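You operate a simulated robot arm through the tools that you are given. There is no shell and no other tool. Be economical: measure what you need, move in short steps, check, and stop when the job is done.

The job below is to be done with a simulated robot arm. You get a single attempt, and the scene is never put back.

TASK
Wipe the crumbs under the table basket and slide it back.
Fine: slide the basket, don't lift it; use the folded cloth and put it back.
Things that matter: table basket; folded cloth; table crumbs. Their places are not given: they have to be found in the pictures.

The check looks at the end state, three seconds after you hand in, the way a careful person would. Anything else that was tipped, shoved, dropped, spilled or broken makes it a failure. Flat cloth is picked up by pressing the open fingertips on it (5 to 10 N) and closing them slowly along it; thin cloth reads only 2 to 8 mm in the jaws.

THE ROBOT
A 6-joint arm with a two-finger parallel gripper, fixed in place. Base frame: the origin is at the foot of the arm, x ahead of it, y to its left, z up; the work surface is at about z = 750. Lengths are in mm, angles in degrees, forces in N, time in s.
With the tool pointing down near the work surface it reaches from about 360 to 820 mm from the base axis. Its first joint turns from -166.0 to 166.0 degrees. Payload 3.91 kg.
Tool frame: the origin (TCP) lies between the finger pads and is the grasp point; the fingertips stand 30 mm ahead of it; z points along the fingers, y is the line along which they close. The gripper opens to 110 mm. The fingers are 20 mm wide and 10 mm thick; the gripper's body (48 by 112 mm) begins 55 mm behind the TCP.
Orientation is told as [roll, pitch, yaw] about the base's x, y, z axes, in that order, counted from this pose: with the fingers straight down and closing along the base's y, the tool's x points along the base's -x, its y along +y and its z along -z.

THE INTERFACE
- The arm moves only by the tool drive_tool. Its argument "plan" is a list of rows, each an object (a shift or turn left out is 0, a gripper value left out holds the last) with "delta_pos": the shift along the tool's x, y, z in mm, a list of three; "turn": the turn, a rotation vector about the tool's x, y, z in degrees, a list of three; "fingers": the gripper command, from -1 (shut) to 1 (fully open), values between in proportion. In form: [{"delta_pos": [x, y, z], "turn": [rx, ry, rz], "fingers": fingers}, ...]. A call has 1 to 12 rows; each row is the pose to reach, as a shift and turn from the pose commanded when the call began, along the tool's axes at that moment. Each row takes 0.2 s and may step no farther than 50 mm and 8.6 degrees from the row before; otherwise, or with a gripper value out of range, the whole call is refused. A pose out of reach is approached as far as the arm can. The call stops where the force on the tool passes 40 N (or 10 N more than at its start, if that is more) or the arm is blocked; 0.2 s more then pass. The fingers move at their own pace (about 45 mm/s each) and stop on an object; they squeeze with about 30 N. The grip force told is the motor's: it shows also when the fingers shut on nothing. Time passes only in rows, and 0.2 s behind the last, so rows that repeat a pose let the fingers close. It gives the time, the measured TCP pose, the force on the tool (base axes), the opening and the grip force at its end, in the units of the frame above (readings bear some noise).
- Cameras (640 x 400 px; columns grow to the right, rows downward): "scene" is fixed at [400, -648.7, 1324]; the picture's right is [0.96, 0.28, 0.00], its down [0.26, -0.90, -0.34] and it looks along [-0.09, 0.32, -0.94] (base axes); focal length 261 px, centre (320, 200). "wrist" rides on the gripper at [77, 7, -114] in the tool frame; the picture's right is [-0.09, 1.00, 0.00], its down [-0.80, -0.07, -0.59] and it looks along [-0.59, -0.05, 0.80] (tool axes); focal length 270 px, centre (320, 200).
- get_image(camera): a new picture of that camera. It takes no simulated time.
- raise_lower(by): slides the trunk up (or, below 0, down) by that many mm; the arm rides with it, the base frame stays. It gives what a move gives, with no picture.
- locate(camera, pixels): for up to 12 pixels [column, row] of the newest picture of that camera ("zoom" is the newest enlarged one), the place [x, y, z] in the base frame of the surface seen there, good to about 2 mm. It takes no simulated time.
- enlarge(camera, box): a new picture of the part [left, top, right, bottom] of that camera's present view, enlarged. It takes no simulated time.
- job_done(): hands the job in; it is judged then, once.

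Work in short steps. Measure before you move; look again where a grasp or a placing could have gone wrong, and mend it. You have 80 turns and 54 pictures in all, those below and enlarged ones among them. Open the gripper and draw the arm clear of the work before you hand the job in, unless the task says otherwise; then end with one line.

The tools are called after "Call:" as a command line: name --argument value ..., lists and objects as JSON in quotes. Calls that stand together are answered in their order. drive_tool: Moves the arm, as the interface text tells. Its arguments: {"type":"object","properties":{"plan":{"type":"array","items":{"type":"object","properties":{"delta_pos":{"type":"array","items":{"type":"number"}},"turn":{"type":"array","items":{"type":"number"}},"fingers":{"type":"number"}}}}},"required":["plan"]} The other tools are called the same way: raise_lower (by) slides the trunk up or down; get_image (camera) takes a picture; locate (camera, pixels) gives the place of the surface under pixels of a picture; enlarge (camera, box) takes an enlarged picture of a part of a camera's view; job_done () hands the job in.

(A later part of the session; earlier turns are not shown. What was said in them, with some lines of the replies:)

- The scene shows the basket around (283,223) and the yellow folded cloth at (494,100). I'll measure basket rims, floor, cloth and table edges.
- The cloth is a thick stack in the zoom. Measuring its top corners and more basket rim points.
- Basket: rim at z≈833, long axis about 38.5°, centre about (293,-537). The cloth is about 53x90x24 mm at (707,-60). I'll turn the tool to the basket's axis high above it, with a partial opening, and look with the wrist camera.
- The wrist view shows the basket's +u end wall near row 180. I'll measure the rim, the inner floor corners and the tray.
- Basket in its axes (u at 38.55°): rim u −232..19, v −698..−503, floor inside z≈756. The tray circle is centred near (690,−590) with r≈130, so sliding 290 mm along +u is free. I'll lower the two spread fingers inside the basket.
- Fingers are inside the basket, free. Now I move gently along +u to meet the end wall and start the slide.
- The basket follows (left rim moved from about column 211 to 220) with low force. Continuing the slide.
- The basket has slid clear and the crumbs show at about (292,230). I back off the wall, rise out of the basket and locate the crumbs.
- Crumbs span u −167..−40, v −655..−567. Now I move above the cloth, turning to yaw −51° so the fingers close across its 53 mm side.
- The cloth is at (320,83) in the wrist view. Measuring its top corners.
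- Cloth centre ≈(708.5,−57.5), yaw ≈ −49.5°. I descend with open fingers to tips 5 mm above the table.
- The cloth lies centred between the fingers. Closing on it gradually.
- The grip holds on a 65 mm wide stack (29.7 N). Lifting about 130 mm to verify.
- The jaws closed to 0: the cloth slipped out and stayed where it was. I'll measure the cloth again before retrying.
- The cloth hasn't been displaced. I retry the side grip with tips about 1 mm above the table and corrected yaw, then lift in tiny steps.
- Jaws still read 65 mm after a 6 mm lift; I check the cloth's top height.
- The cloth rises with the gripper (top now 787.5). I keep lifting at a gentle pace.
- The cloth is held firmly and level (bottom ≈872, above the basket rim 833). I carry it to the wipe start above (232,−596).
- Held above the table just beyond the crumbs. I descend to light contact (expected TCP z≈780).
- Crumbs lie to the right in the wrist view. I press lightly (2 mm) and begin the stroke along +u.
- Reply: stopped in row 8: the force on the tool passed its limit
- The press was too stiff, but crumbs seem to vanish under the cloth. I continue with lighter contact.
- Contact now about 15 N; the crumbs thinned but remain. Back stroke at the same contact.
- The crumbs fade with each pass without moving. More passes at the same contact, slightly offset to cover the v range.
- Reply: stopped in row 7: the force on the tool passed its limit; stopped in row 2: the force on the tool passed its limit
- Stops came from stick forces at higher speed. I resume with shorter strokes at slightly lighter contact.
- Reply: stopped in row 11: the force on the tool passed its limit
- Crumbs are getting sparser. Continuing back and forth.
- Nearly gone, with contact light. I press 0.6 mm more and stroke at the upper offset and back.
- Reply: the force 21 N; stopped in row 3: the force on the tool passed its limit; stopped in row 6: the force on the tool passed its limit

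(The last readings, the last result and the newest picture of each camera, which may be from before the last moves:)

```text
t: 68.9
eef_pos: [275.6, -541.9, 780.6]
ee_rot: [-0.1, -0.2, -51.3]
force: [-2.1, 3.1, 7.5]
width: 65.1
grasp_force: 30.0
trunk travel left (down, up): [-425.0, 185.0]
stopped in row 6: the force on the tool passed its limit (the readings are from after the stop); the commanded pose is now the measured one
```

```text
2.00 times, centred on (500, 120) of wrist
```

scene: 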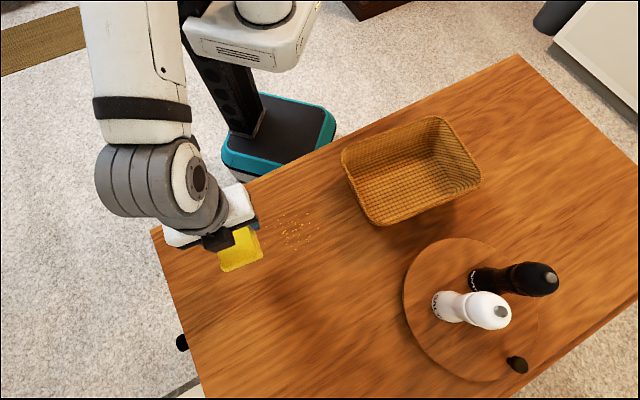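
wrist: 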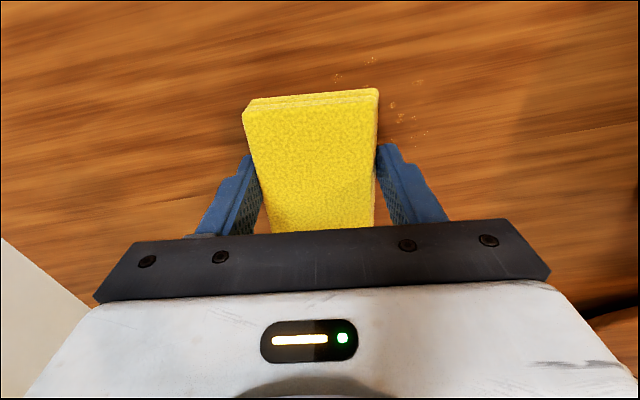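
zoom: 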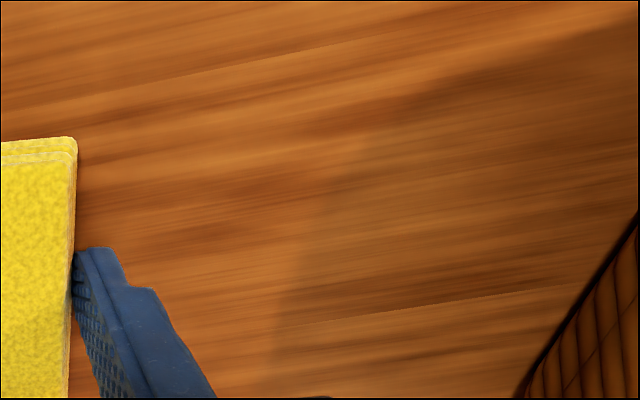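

Right of the cloth is clean. I lift slowly and check the whole area.

Call:
drive_tool --plan '[{"delta_pos": [0, 0, -1]}, {"delta_pos": [0, 0, -3]}, {"delta_pos": [0, 0, -6]}, {"delta_pos": [0, 0, -11]}, {"delta_pos": [0, 0, -18]}, {"delta_pos": [0, 0, -26]}, {"delta_pos": [0, 0, -34]}, {"delta_pos": [0, 0, -42]}, {"delta_pos": [0, 0, -50]}, {"delta_pos": [0, 0, -56]}, {"delta_pos": [0, 0, -60]}]'

Call:
drive_tool --plan '[{"delta_pos": [0, 0, -4]}, {"delta_pos": [0, 0, -12]}, {"delta_pos": [0, 0, -20]}, {"delta_pos": [0, 0, -28]}, {"delta_pos": [0, 0, -36]}, {"delta_pos": [0, 0, -44]}, {"delta_pos": [0, 0, -52]}, {"delta_pos": [0, 0, -58]}, {"delta_pos": [0, 0, -60]}]'

Call:
enlarge --camera "scene" --box '[190, 160, 390, 285]'

Call:
get_image --camera "wrist"

```text
t: 71.3
eef_pos: [274.6, -541.2, 839.8]
ee_rot: [-0.2, -0.2, -51.2]
force: [-0.9, 0.4, -1.3]
width: 64.7
grasp_force: 29.6
trunk travel left (down, up): [-425.0, 185.0]
```

```text
t: 73.3
eef_pos: [274.6, -541.8, 898.2]
ee_rot: [-0.1, -0.2, -51.2]
force: [0.7, -0.4, 0.0]
width: 64.9
grasp_force: 30.0
trunk travel left (down, up): [-425.0, 185.0]
```

```text
3.20 times, centred on (290, 222) of scene
```

zoom: 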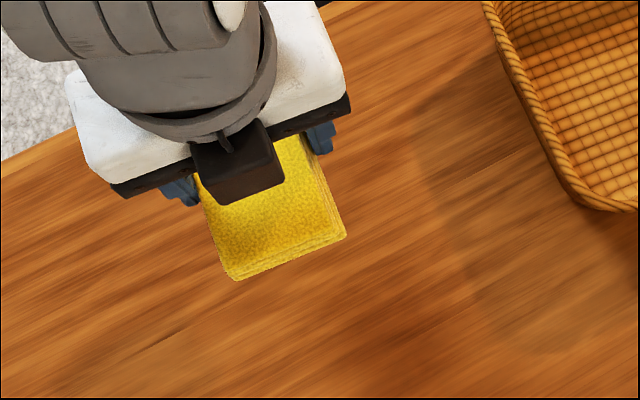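

```text
21 pictures are left
```

wrist: 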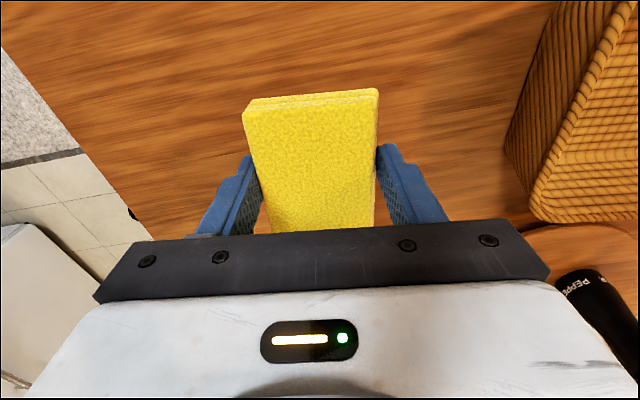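

Visible parts are clean. I carry the cloth over the basket toward its place (706,−52), then check the wiped area unobstructed.

Call:
drive_tool --plan '[{"delta_pos": [1.5, 10, -4]}, {"delta_pos": [4, 25, -4]}, {"delta_pos": [9, 50, -4]}, {"delta_pos": [14, 80, -4]}, {"delta_pos": [19, 110, -4]}, {"delta_pos": [24, 140, -4]}, {"delta_pos": [29, 170, -4]}, {"delta_pos": [34.5, 200, -4]}, {"delta_pos": [40, 230, -4]}, {"delta_pos": [45, 260, -4]}, {"delta_pos": [50, 290, -4]}, {"delta_pos": [55, 320, -4]}]'

Call:
drive_tool --plan '[{"delta_pos": [5, 30, 0]}, {"delta_pos": [10.5, 61, 0]}, {"delta_pos": [16, 92, 0]}, {"delta_pos": [21, 123, 0]}, {"delta_pos": [26.5, 154, 0]}, {"delta_pos": [32, 185, 0]}, {"delta_pos": [37, 216, 0]}, {"delta_pos": [42, 247, 0]}, {"delta_pos": [47.5, 277, 0]}, {"delta_pos": [52, 302, 0]}, {"delta_pos": [55, 318, 0]}, {"delta_pos": [56, 324, 0]}]'

Call:
enlarge --camera "scene" --box '[230, 190, 350, 265]'

Call:
get_image --camera "wrist"

```text
t: 75.9
eef_pos: [490.3, -299.9, 902.2]
ee_rot: [0.0, -0.1, -51.2]
force: [0.4, 0.8, 0.0]
width: 64.9
grasp_force: 29.9
trunk travel left (down, up): [-425.0, 185.0]
```

```text
t: 78.5
eef_pos: [708.3, -51.3, 901.5]
ee_rot: [-0.2, -0.1, -51.2]
force: [-0.2, 0.7, -0.5]
width: 65.2
grasp_force: 30.0
trunk travel left (down, up): [-425.0, 185.0]
```

```text
5.33 times, centred on (290, 228) of scene
```

zoom: 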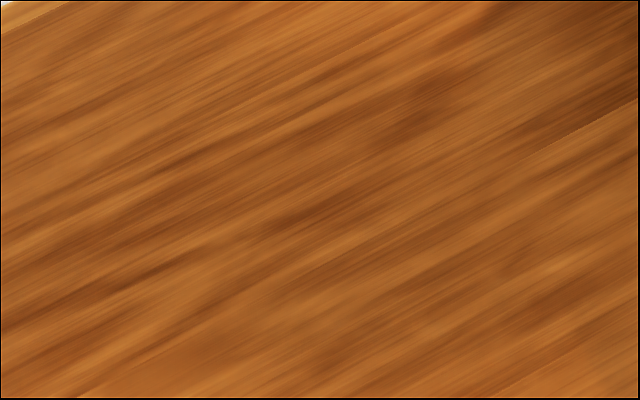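

```text
19 pictures are left
```

wrist: 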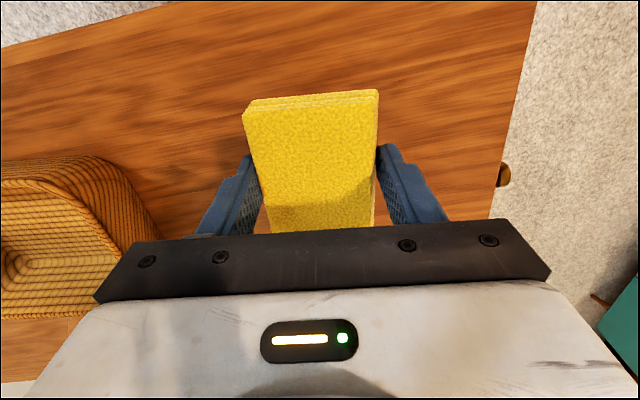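

Clean table confirmed. Now I lower the cloth at its original spot slowly.

Call:
drive_tool --plan '[{"delta_pos": [2, -1.5, 5]}, {"delta_pos": [2, -1.5, 18]}, {"delta_pos": [2, -1.5, 34]}, {"delta_pos": [2, -1.5, 50]}, {"delta_pos": [2, -1.5, 66]}, {"delta_pos": [2, -1.5, 82]}, {"delta_pos": [2, -1.5, 96]}, {"delta_pos": [2, -1.5, 108]}, {"delta_pos": [2, -1.5, 115]}, {"delta_pos": [2, -1.5, 118]}, {"delta_pos": [2, -1.5, 120]}, {"delta_pos": [2, -1.5, 121]}]'

Call:
get_image --camera "wrist"

Call:
locate --camera "wrist" --pixels '[[310, 150], [270, 120], [360, 110], [310, 210]]'

```text
t: 81.1
eef_pos: [704.9, -51.5, 781.4]
ee_rot: [-0.1, -0.2, -51.2]
force: [0.8, 0.0, 0.1]
width: 65.0
grasp_force: 30.0
trunk travel left (down, up): [-425.0, 185.0]
```

```text
18 pictures are left
```

wrist: 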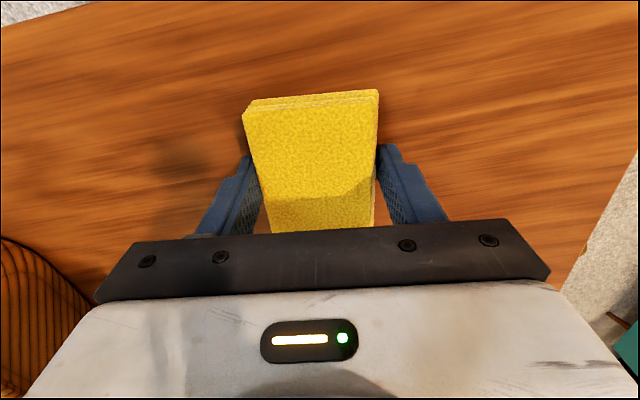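

```text
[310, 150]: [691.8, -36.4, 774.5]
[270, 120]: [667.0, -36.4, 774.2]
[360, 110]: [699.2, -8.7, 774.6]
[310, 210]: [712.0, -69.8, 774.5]
```

Cloth top is at 774.5, i.e. within 1 mm of resting. I lower 1 mm, open gradually, and rise.

Call:
drive_tool --plan '[{"delta_pos": [0, 0, 0.8]}, {"delta_pos": [0, 0, 0.8], "fingers": 0.2}, {"delta_pos": [0, 0, 0.8], "fingers": 0.3}, {"delta_pos": [0, 0, 0.8], "fingers": 0.5}, {"delta_pos": [0, 0, 0.8], "fingers": 1}, {"delta_pos": [0, 0, 0.8]}, {"delta_pos": [0, 0, 0.8]}, {"delta_pos": [0, 0, -20]}, {"delta_pos": [0, 0, -60]}, {"delta_pos": [0, 0, -100]}, {"delta_pos": [0, 0, -145]}, {"delta_pos": [0, 0, -145]}]'

Call:
get_image --camera "wrist"

Call:
get_image --camera "scene"

```text
t: 83.7
eef_pos: [703.7, -52.1, 925.5]
ee_rot: [0.0, -0.2, -51.3]
force: [-0.4, -0.3, 1.3]
width: 110.2
grasp_force: 0.2
trunk travel left (down, up): [-425.0, 185.0]
```

```text
17 pictures are left
```

wrist: 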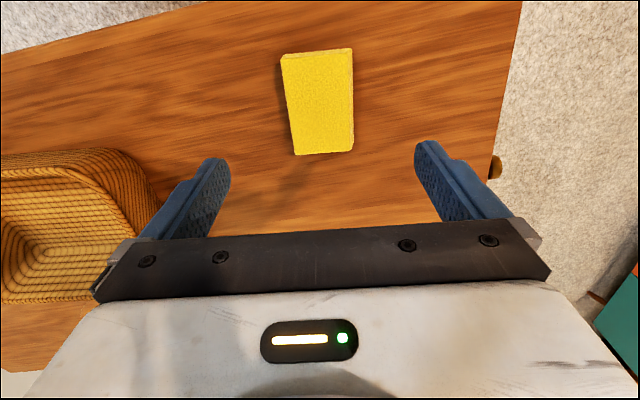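

```text
16 pictures are left
```

scene: 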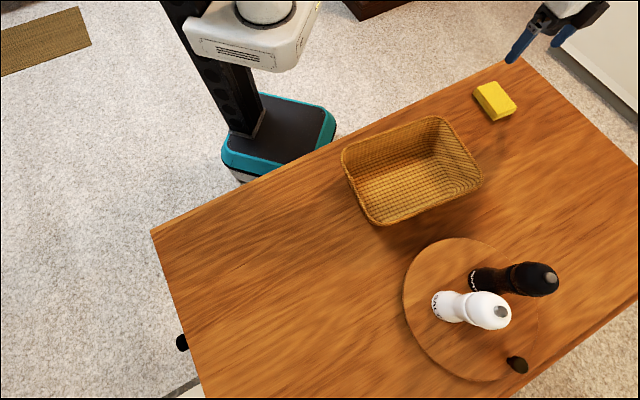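

The cloth is back in its spot (475,90)–(516,107). Next I fly over the basket, turning back to yaw 38.5°, fingers part-open.

Call:
drive_tool --plan '[{"delta_pos": [-11, -33, 0], "turn": [0, 0, -8.2], "fingers": 0.1}, {"delta_pos": [-22, -66, 0], "turn": [0, 0, -16.4]}, {"delta_pos": [-33, -99, 0], "turn": [0, 0, -24.6]}, {"delta_pos": [-44, -133, 0], "turn": [0, 0, -32.8]}, {"delta_pos": [-55, -167, 0], "turn": [0, 0, -41]}, {"delta_pos": [-66, -201, 0], "turn": [0, 0, -49.2]}, {"delta_pos": [-77, -235, 0], "turn": [0, 0, -57.4]}, {"delta_pos": [-88, -269, 0], "turn": [0, 0, -65.6]}, {"delta_pos": [-99, -303, 0], "turn": [0, 0, -73.8]}, {"delta_pos": [-110, -337, 0], "turn": [0, 0, -82]}, {"delta_pos": [-119, -368, 0], "turn": [0, 0, -89.7]}, {"delta_pos": [-119, -368, 0], "turn": [0, 0, -89.7]}]'

Call:
locate --camera "scene" --pixels '[[345, 168], [352, 186], [360, 204], [463, 138], [471, 155], [479, 173], [380, 134], [400, 127], [420, 121], [400, 218], [430, 206], [455, 195]]'

```text
t: 86.3
eef_pos: [493.6, -372.8, 927.6]
ee_rot: [-0.1, 0.0, 38.7]
force: [0.6, 0.0, -0.3]
width: 60.3
grasp_force: 0.1
trunk travel left (down, up): [-425.0, 185.0]
```

```text
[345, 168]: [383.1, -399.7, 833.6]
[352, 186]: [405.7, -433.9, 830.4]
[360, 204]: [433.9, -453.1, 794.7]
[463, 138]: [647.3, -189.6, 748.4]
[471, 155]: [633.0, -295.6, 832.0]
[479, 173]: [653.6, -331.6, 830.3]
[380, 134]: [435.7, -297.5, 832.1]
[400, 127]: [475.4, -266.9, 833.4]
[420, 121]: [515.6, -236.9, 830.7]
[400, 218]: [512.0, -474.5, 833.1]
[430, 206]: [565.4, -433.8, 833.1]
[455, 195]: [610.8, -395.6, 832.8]
```

The basket keeps its yaw and v line (rim v −505…−691). I descend into it and move along −u to meet the inner −u wall.

Call:
drive_tool --plan '[{"delta_pos": [0, 0, 40]}, {"delta_pos": [0, 0, 80]}, {"delta_pos": [0, 0, 115]}, {"delta_pos": [0, 0, 132]}, {"delta_pos": [15, 0, 132]}, {"delta_pos": [30, 0, 132]}, {"delta_pos": [42, 0, 132]}, {"delta_pos": [52, 0, 132]}, {"delta_pos": [60, 0, 132]}, {"delta_pos": [67, 0, 132]}, {"delta_pos": [74, 0, 132]}, {"delta_pos": [82, 0, 132]}]'

Call:
get_image --camera "scene"

```text
t: 88.9
eef_pos: [428.8, -425.2, 794.0]
ee_rot: [-0.2, 0.1, 38.3]
force: [-0.4, 0.1, -0.6]
width: 60.3
grasp_force: 0.1
trunk travel left (down, up): [-425.0, 185.0]
```

```text
15 pictures are left
```

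scene: 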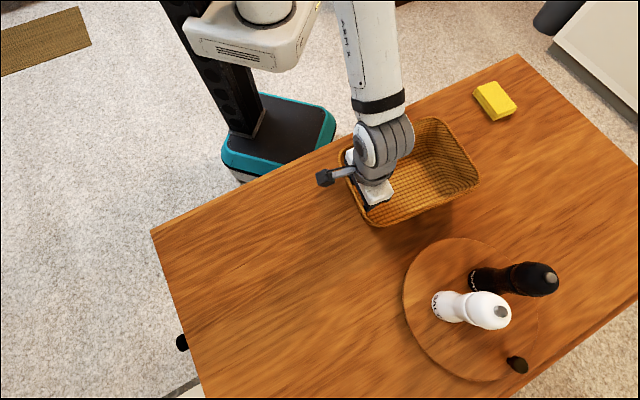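

Near contact. I continue the slide along −u, 250 mm in two calls, then measure.

Call:
drive_tool --plan '[{"delta_pos": [8, 0, 0]}, {"delta_pos": [18, 0, 0]}, {"delta_pos": [30, 0, 0]}, {"delta_pos": [42, 0, 0]}, {"delta_pos": [54, 0, 0]}, {"delta_pos": [66, 0, 0]}, {"delta_pos": [78, 0, 0]}, {"delta_pos": [90, 0, 0]}, {"delta_pos": [102, 0, 0]}, {"delta_pos": [114, 0, 0]}, {"delta_pos": [124, 0, 0]}, {"delta_pos": [130, 0, 0]}]'

Call:
drive_tool --plan '[{"delta_pos": [8, 0, 0]}, {"delta_pos": [18, 0, 0]}, {"delta_pos": [30, 0, 0]}, {"delta_pos": [42, 0, 0]}, {"delta_pos": [54, 0, 0]}, {"delta_pos": [66, 0, 0]}, {"delta_pos": [78, 0, 0]}, {"delta_pos": [90, 0, 0]}, {"delta_pos": [100, 0, 0]}, {"delta_pos": [108, 0, 0]}, {"delta_pos": [115, 0, 0]}, {"delta_pos": [120, 0, 0]}]'

Call:
get_image --camera "scene"

Call:
locate --camera "scene" --pixels '[[346, 195], [350, 205], [355, 215], [359, 225], [364, 230], [300, 262], [320, 255], [328, 166], [340, 185]]'

```text
t: 91.5
eef_pos: [326.1, -506.6, 794.4]
ee_rot: [-0.2, 0.0, 38.6]
force: [0.0, 1.3, 1.1]
width: 60.6
grasp_force: 0.0
trunk travel left (down, up): [-425.0, 185.0]
```

```text
t: 94.1
eef_pos: [232.1, -581.6, 796.8]
ee_rot: [-0.3, 0.1, 38.5]
force: [1.3, -0.2, 1.4]
width: 60.5
grasp_force: 0.1
trunk travel left (down, up): [-425.0, 185.0]
```

```text
14 pictures are left
```

scene: 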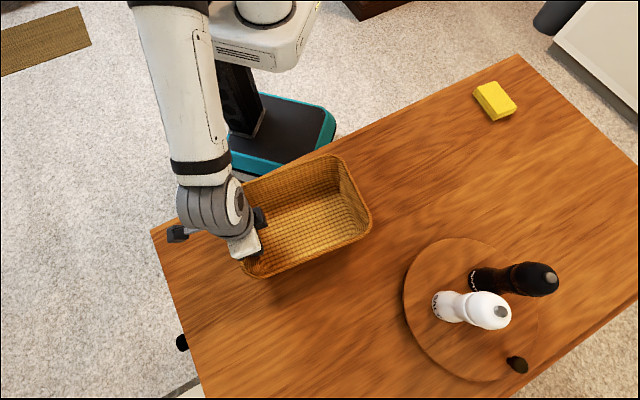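

```text
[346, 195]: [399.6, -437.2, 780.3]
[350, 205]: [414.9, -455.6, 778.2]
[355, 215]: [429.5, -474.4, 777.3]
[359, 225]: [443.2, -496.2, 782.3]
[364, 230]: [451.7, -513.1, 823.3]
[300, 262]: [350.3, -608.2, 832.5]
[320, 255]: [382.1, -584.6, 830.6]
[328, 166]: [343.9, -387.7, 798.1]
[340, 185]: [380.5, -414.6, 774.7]
```

Basket is close; rim's right edge now runs (348,165)–(371,212). Measuring it.

Call:
locate --camera "scene" --pixels '[[350, 172], [352, 175], [354, 180], [356, 182], [359, 189], [361, 191], [363, 196], [365, 199], [368, 206], [290, 168], [310, 160], [330, 250]]'

Call:
enlarge --camera "scene" --box '[220, 140, 380, 290]'

```text
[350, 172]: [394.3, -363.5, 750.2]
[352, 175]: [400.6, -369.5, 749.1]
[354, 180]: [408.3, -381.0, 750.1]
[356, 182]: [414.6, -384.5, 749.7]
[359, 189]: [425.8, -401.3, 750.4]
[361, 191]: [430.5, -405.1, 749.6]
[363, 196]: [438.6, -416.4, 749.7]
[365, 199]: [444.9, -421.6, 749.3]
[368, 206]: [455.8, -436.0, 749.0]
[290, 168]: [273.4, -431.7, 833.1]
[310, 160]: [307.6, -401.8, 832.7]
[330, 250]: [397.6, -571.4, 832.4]
```

```text
2.67 times, centred on (300, 215) of scene
```

zoom: 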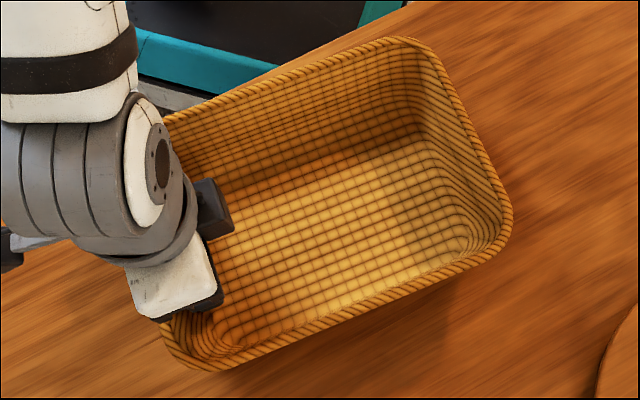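

Call:
locate --camera "zoom" --pixels '[[446, 85], [455, 100], [465, 120], [476, 142], [487, 163], [498, 185], [507, 208], [250, 92], [320, 65], [350, 310], [400, 289], [450, 266]]'

```text
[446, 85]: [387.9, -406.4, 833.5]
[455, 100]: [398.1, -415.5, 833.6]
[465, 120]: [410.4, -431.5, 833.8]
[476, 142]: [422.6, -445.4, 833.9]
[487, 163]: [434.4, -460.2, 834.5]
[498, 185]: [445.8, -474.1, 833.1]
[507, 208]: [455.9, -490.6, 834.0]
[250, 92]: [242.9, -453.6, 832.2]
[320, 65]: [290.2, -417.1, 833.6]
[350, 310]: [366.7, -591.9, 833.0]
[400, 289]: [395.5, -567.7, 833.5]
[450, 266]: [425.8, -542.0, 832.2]
```

Rim +u edge at u≈52.7 versus the original ≈19; yaw unchanged. I push 28 mm more, then compare with the same zoom box as at the start.

Call:
drive_tool --plan '[{"delta_pos": [5, 0, 1]}, {"delta_pos": [11, 0, 2]}, {"delta_pos": [17, 0, 2]}, {"delta_pos": [22, 0, 2]}, {"delta_pos": [26, 0, 2]}, {"delta_pos": [28, 0, 2]}, {"delta_pos": [28, 0, 2]}]'

Call:
enlarge --camera "scene" --box '[190, 140, 380, 300]'

Call:
locate --camera "zoom" --pixels '[[455, 122], [465, 142], [476, 162], [486, 180], [496, 200], [250, 105], [330, 73], [350, 310], [400, 289], [450, 266]]'

```text
t: 95.7
eef_pos: [211.7, -599.0, 792.6]
ee_rot: [-0.2, 0.2, 38.5]
force: [1.5, 1.4, 0.9]
width: 60.3
grasp_force: 0.1
trunk travel left (down, up): [-425.0, 185.0]
```

```text
2.50 times, centred on (285, 220) of scene
```

zoom: 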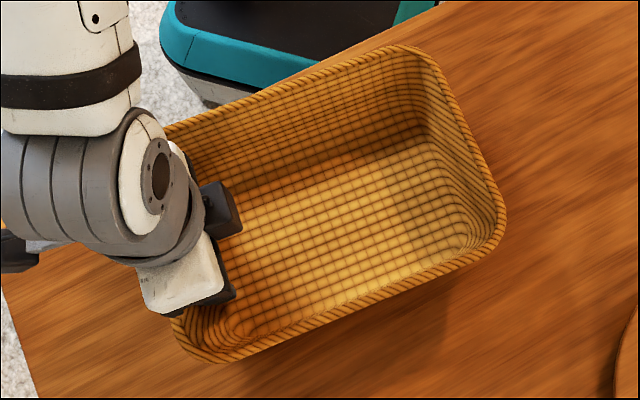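

```text
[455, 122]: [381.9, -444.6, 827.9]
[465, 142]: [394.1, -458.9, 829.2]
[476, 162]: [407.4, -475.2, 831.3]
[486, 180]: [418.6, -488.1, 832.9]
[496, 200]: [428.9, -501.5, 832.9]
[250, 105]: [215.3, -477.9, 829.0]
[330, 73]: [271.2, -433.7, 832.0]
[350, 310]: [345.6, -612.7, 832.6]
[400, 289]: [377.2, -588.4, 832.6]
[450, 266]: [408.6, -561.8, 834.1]
```

Comparing with the first zoom (right corner 502→507, bottom corner 205→~215), about 5 mm remain. Pushing 5 mm more.

Call:
drive_tool --plan '[{"delta_pos": [2, 0, 0]}, {"delta_pos": [4, 0, 0]}, {"delta_pos": [5, 0, 0]}, {"delta_pos": [5, 0, 0]}]'

Call:
drive_tool --plan '[{"delta_pos": [-10, 0, 0]}, {"delta_pos": [-25, 0, 0]}, {"delta_pos": [-25, 0, -20]}, {"delta_pos": [-25, 0, -60]}, {"delta_pos": [-25, 0, -105]}, {"delta_pos": [-25, 0, -150]}, {"delta_pos": [-25, 0, -195]}, {"delta_pos": [-25, 40, -235]}, {"delta_pos": [-25, 85, -250]}, {"delta_pos": [-25, 130, -250]}, {"delta_pos": [-25, 170, -250]}, {"delta_pos": [-25, 170, -250]}]'

Call:
enlarge --camera "scene" --box '[190, 140, 380, 300]'

Call:
get_image --camera "scene"

Call:
locate --camera "scene" --pixels '[[211, 210], [322, 162], [341, 195], [355, 225], [347, 240], [243, 285], [252, 286], [232, 277], [223, 250], [262, 177], [222, 194], [217, 200]]'

```text
t: 96.7
eef_pos: [206.9, -602.5, 794.1]
ee_rot: [-0.2, 0.1, 38.6]
force: [1.4, 0.9, 1.1]
width: 60.5
grasp_force: 0.2
trunk travel left (down, up): [-425.0, 185.0]
```

```text
refused: row 8 steps farther than a row can; nothing moved
```

```text
2.50 times, centred on (285, 220) of scene
```

zoom: 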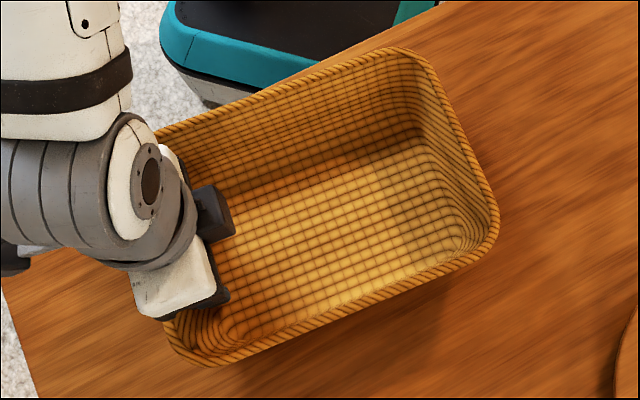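

```text
10 pictures are left
```

scene: 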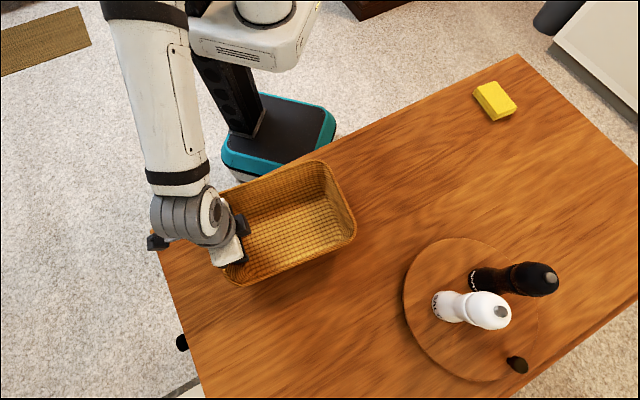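

```text
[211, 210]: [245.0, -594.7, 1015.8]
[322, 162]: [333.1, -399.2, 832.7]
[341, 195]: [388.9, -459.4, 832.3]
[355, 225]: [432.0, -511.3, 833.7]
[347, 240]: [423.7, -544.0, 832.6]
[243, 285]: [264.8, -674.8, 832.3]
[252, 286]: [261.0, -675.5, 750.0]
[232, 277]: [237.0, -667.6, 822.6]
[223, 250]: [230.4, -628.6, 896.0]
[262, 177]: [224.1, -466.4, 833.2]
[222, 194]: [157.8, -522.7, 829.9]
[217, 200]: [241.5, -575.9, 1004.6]
```

Right-hand rim matches the original to about 1 mm. The retreat was refused (a row too long), so I redo it in shorter steps and then compare fully.

Call:
drive_tool --plan '[{"delta_pos": [-10, 0, 0]}, {"delta_pos": [-25, 0, 0]}, {"delta_pos": [-25, 0, -20]}, {"delta_pos": [-25, 0, -60]}, {"delta_pos": [-25, 0, -105]}, {"delta_pos": [-25, 0, -150]}, {"delta_pos": [-25, 0, -190]}, {"delta_pos": [-25, 30, -215]}, {"delta_pos": [-25, 70, -225]}, {"delta_pos": [-25, 110, -225]}, {"delta_pos": [-25, 150, -225]}, {"delta_pos": [-25, 180, -225]}]'

Call:
enlarge --camera "scene" --box '[190, 140, 380, 300]'

Call:
get_image --camera "scene"

Call:
locate --camera "scene" --pixels '[[211, 210], [356, 235], [341, 195], [355, 225], [212, 215], [243, 285], [252, 286], [232, 277], [223, 250], [262, 177], [222, 194], [217, 200]]'

```text
t: 99.3
eef_pos: [113.5, -444.3, 1016.6]
ee_rot: [-0.2, 0.1, 38.5]
force: [-0.1, 0.4, -0.5]
width: 60.4
grasp_force: 0.0
trunk travel left (down, up): [-425.0, 185.0]
```

```text
2.50 times, centred on (285, 220) of scene
```

zoom: 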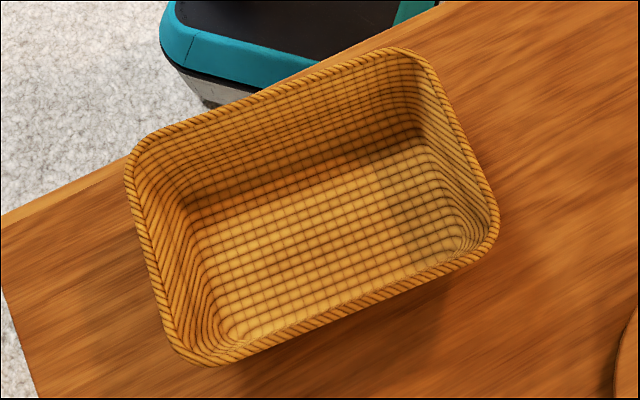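

```text
8 pictures are left
```

scene: 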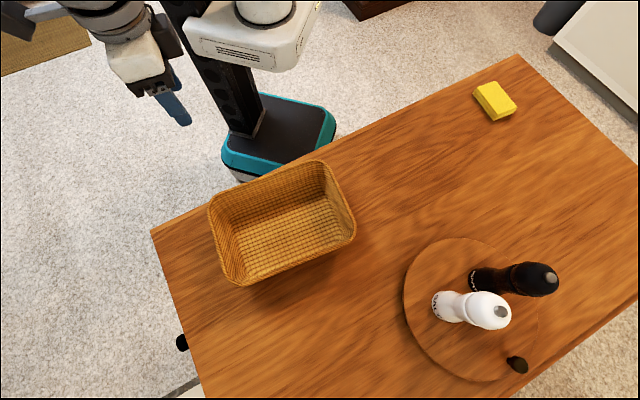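

```text
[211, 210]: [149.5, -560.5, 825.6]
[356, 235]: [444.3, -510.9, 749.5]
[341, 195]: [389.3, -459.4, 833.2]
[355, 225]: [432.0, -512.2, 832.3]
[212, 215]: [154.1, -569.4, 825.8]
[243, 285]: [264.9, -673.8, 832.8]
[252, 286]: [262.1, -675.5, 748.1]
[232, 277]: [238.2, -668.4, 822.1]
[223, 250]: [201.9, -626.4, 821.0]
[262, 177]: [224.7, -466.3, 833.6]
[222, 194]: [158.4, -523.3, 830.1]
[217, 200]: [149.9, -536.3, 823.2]
```

The basket matches its original outline to about 1–3 mm, the cloth is back in place, and the tray is untouched. I open the gripper fully, clear of the table, and hand in.

Call:
drive_tool --plan '[{"fingers": 1}, {"fingers": 1}, {"fingers": 1}, {"fingers": 1}]'

Call:
job_done

```text
t: 100.3
eef_pos: [116.0, -444.5, 1017.7]
ee_rot: [-0.2, 0.1, 38.6]
force: [-1.0, -0.7, 0.5]
width: 110.1
grasp_force: 0.0
trunk travel left (down, up): [-425.0, 185.0]
```

```text
The job is handed in.
```

The crumbs are wiped up, the basket is slid back to within about 3 mm of where it started without being lifted, the folded cloth is back within a few mm of its original spot, and the job is handed in.
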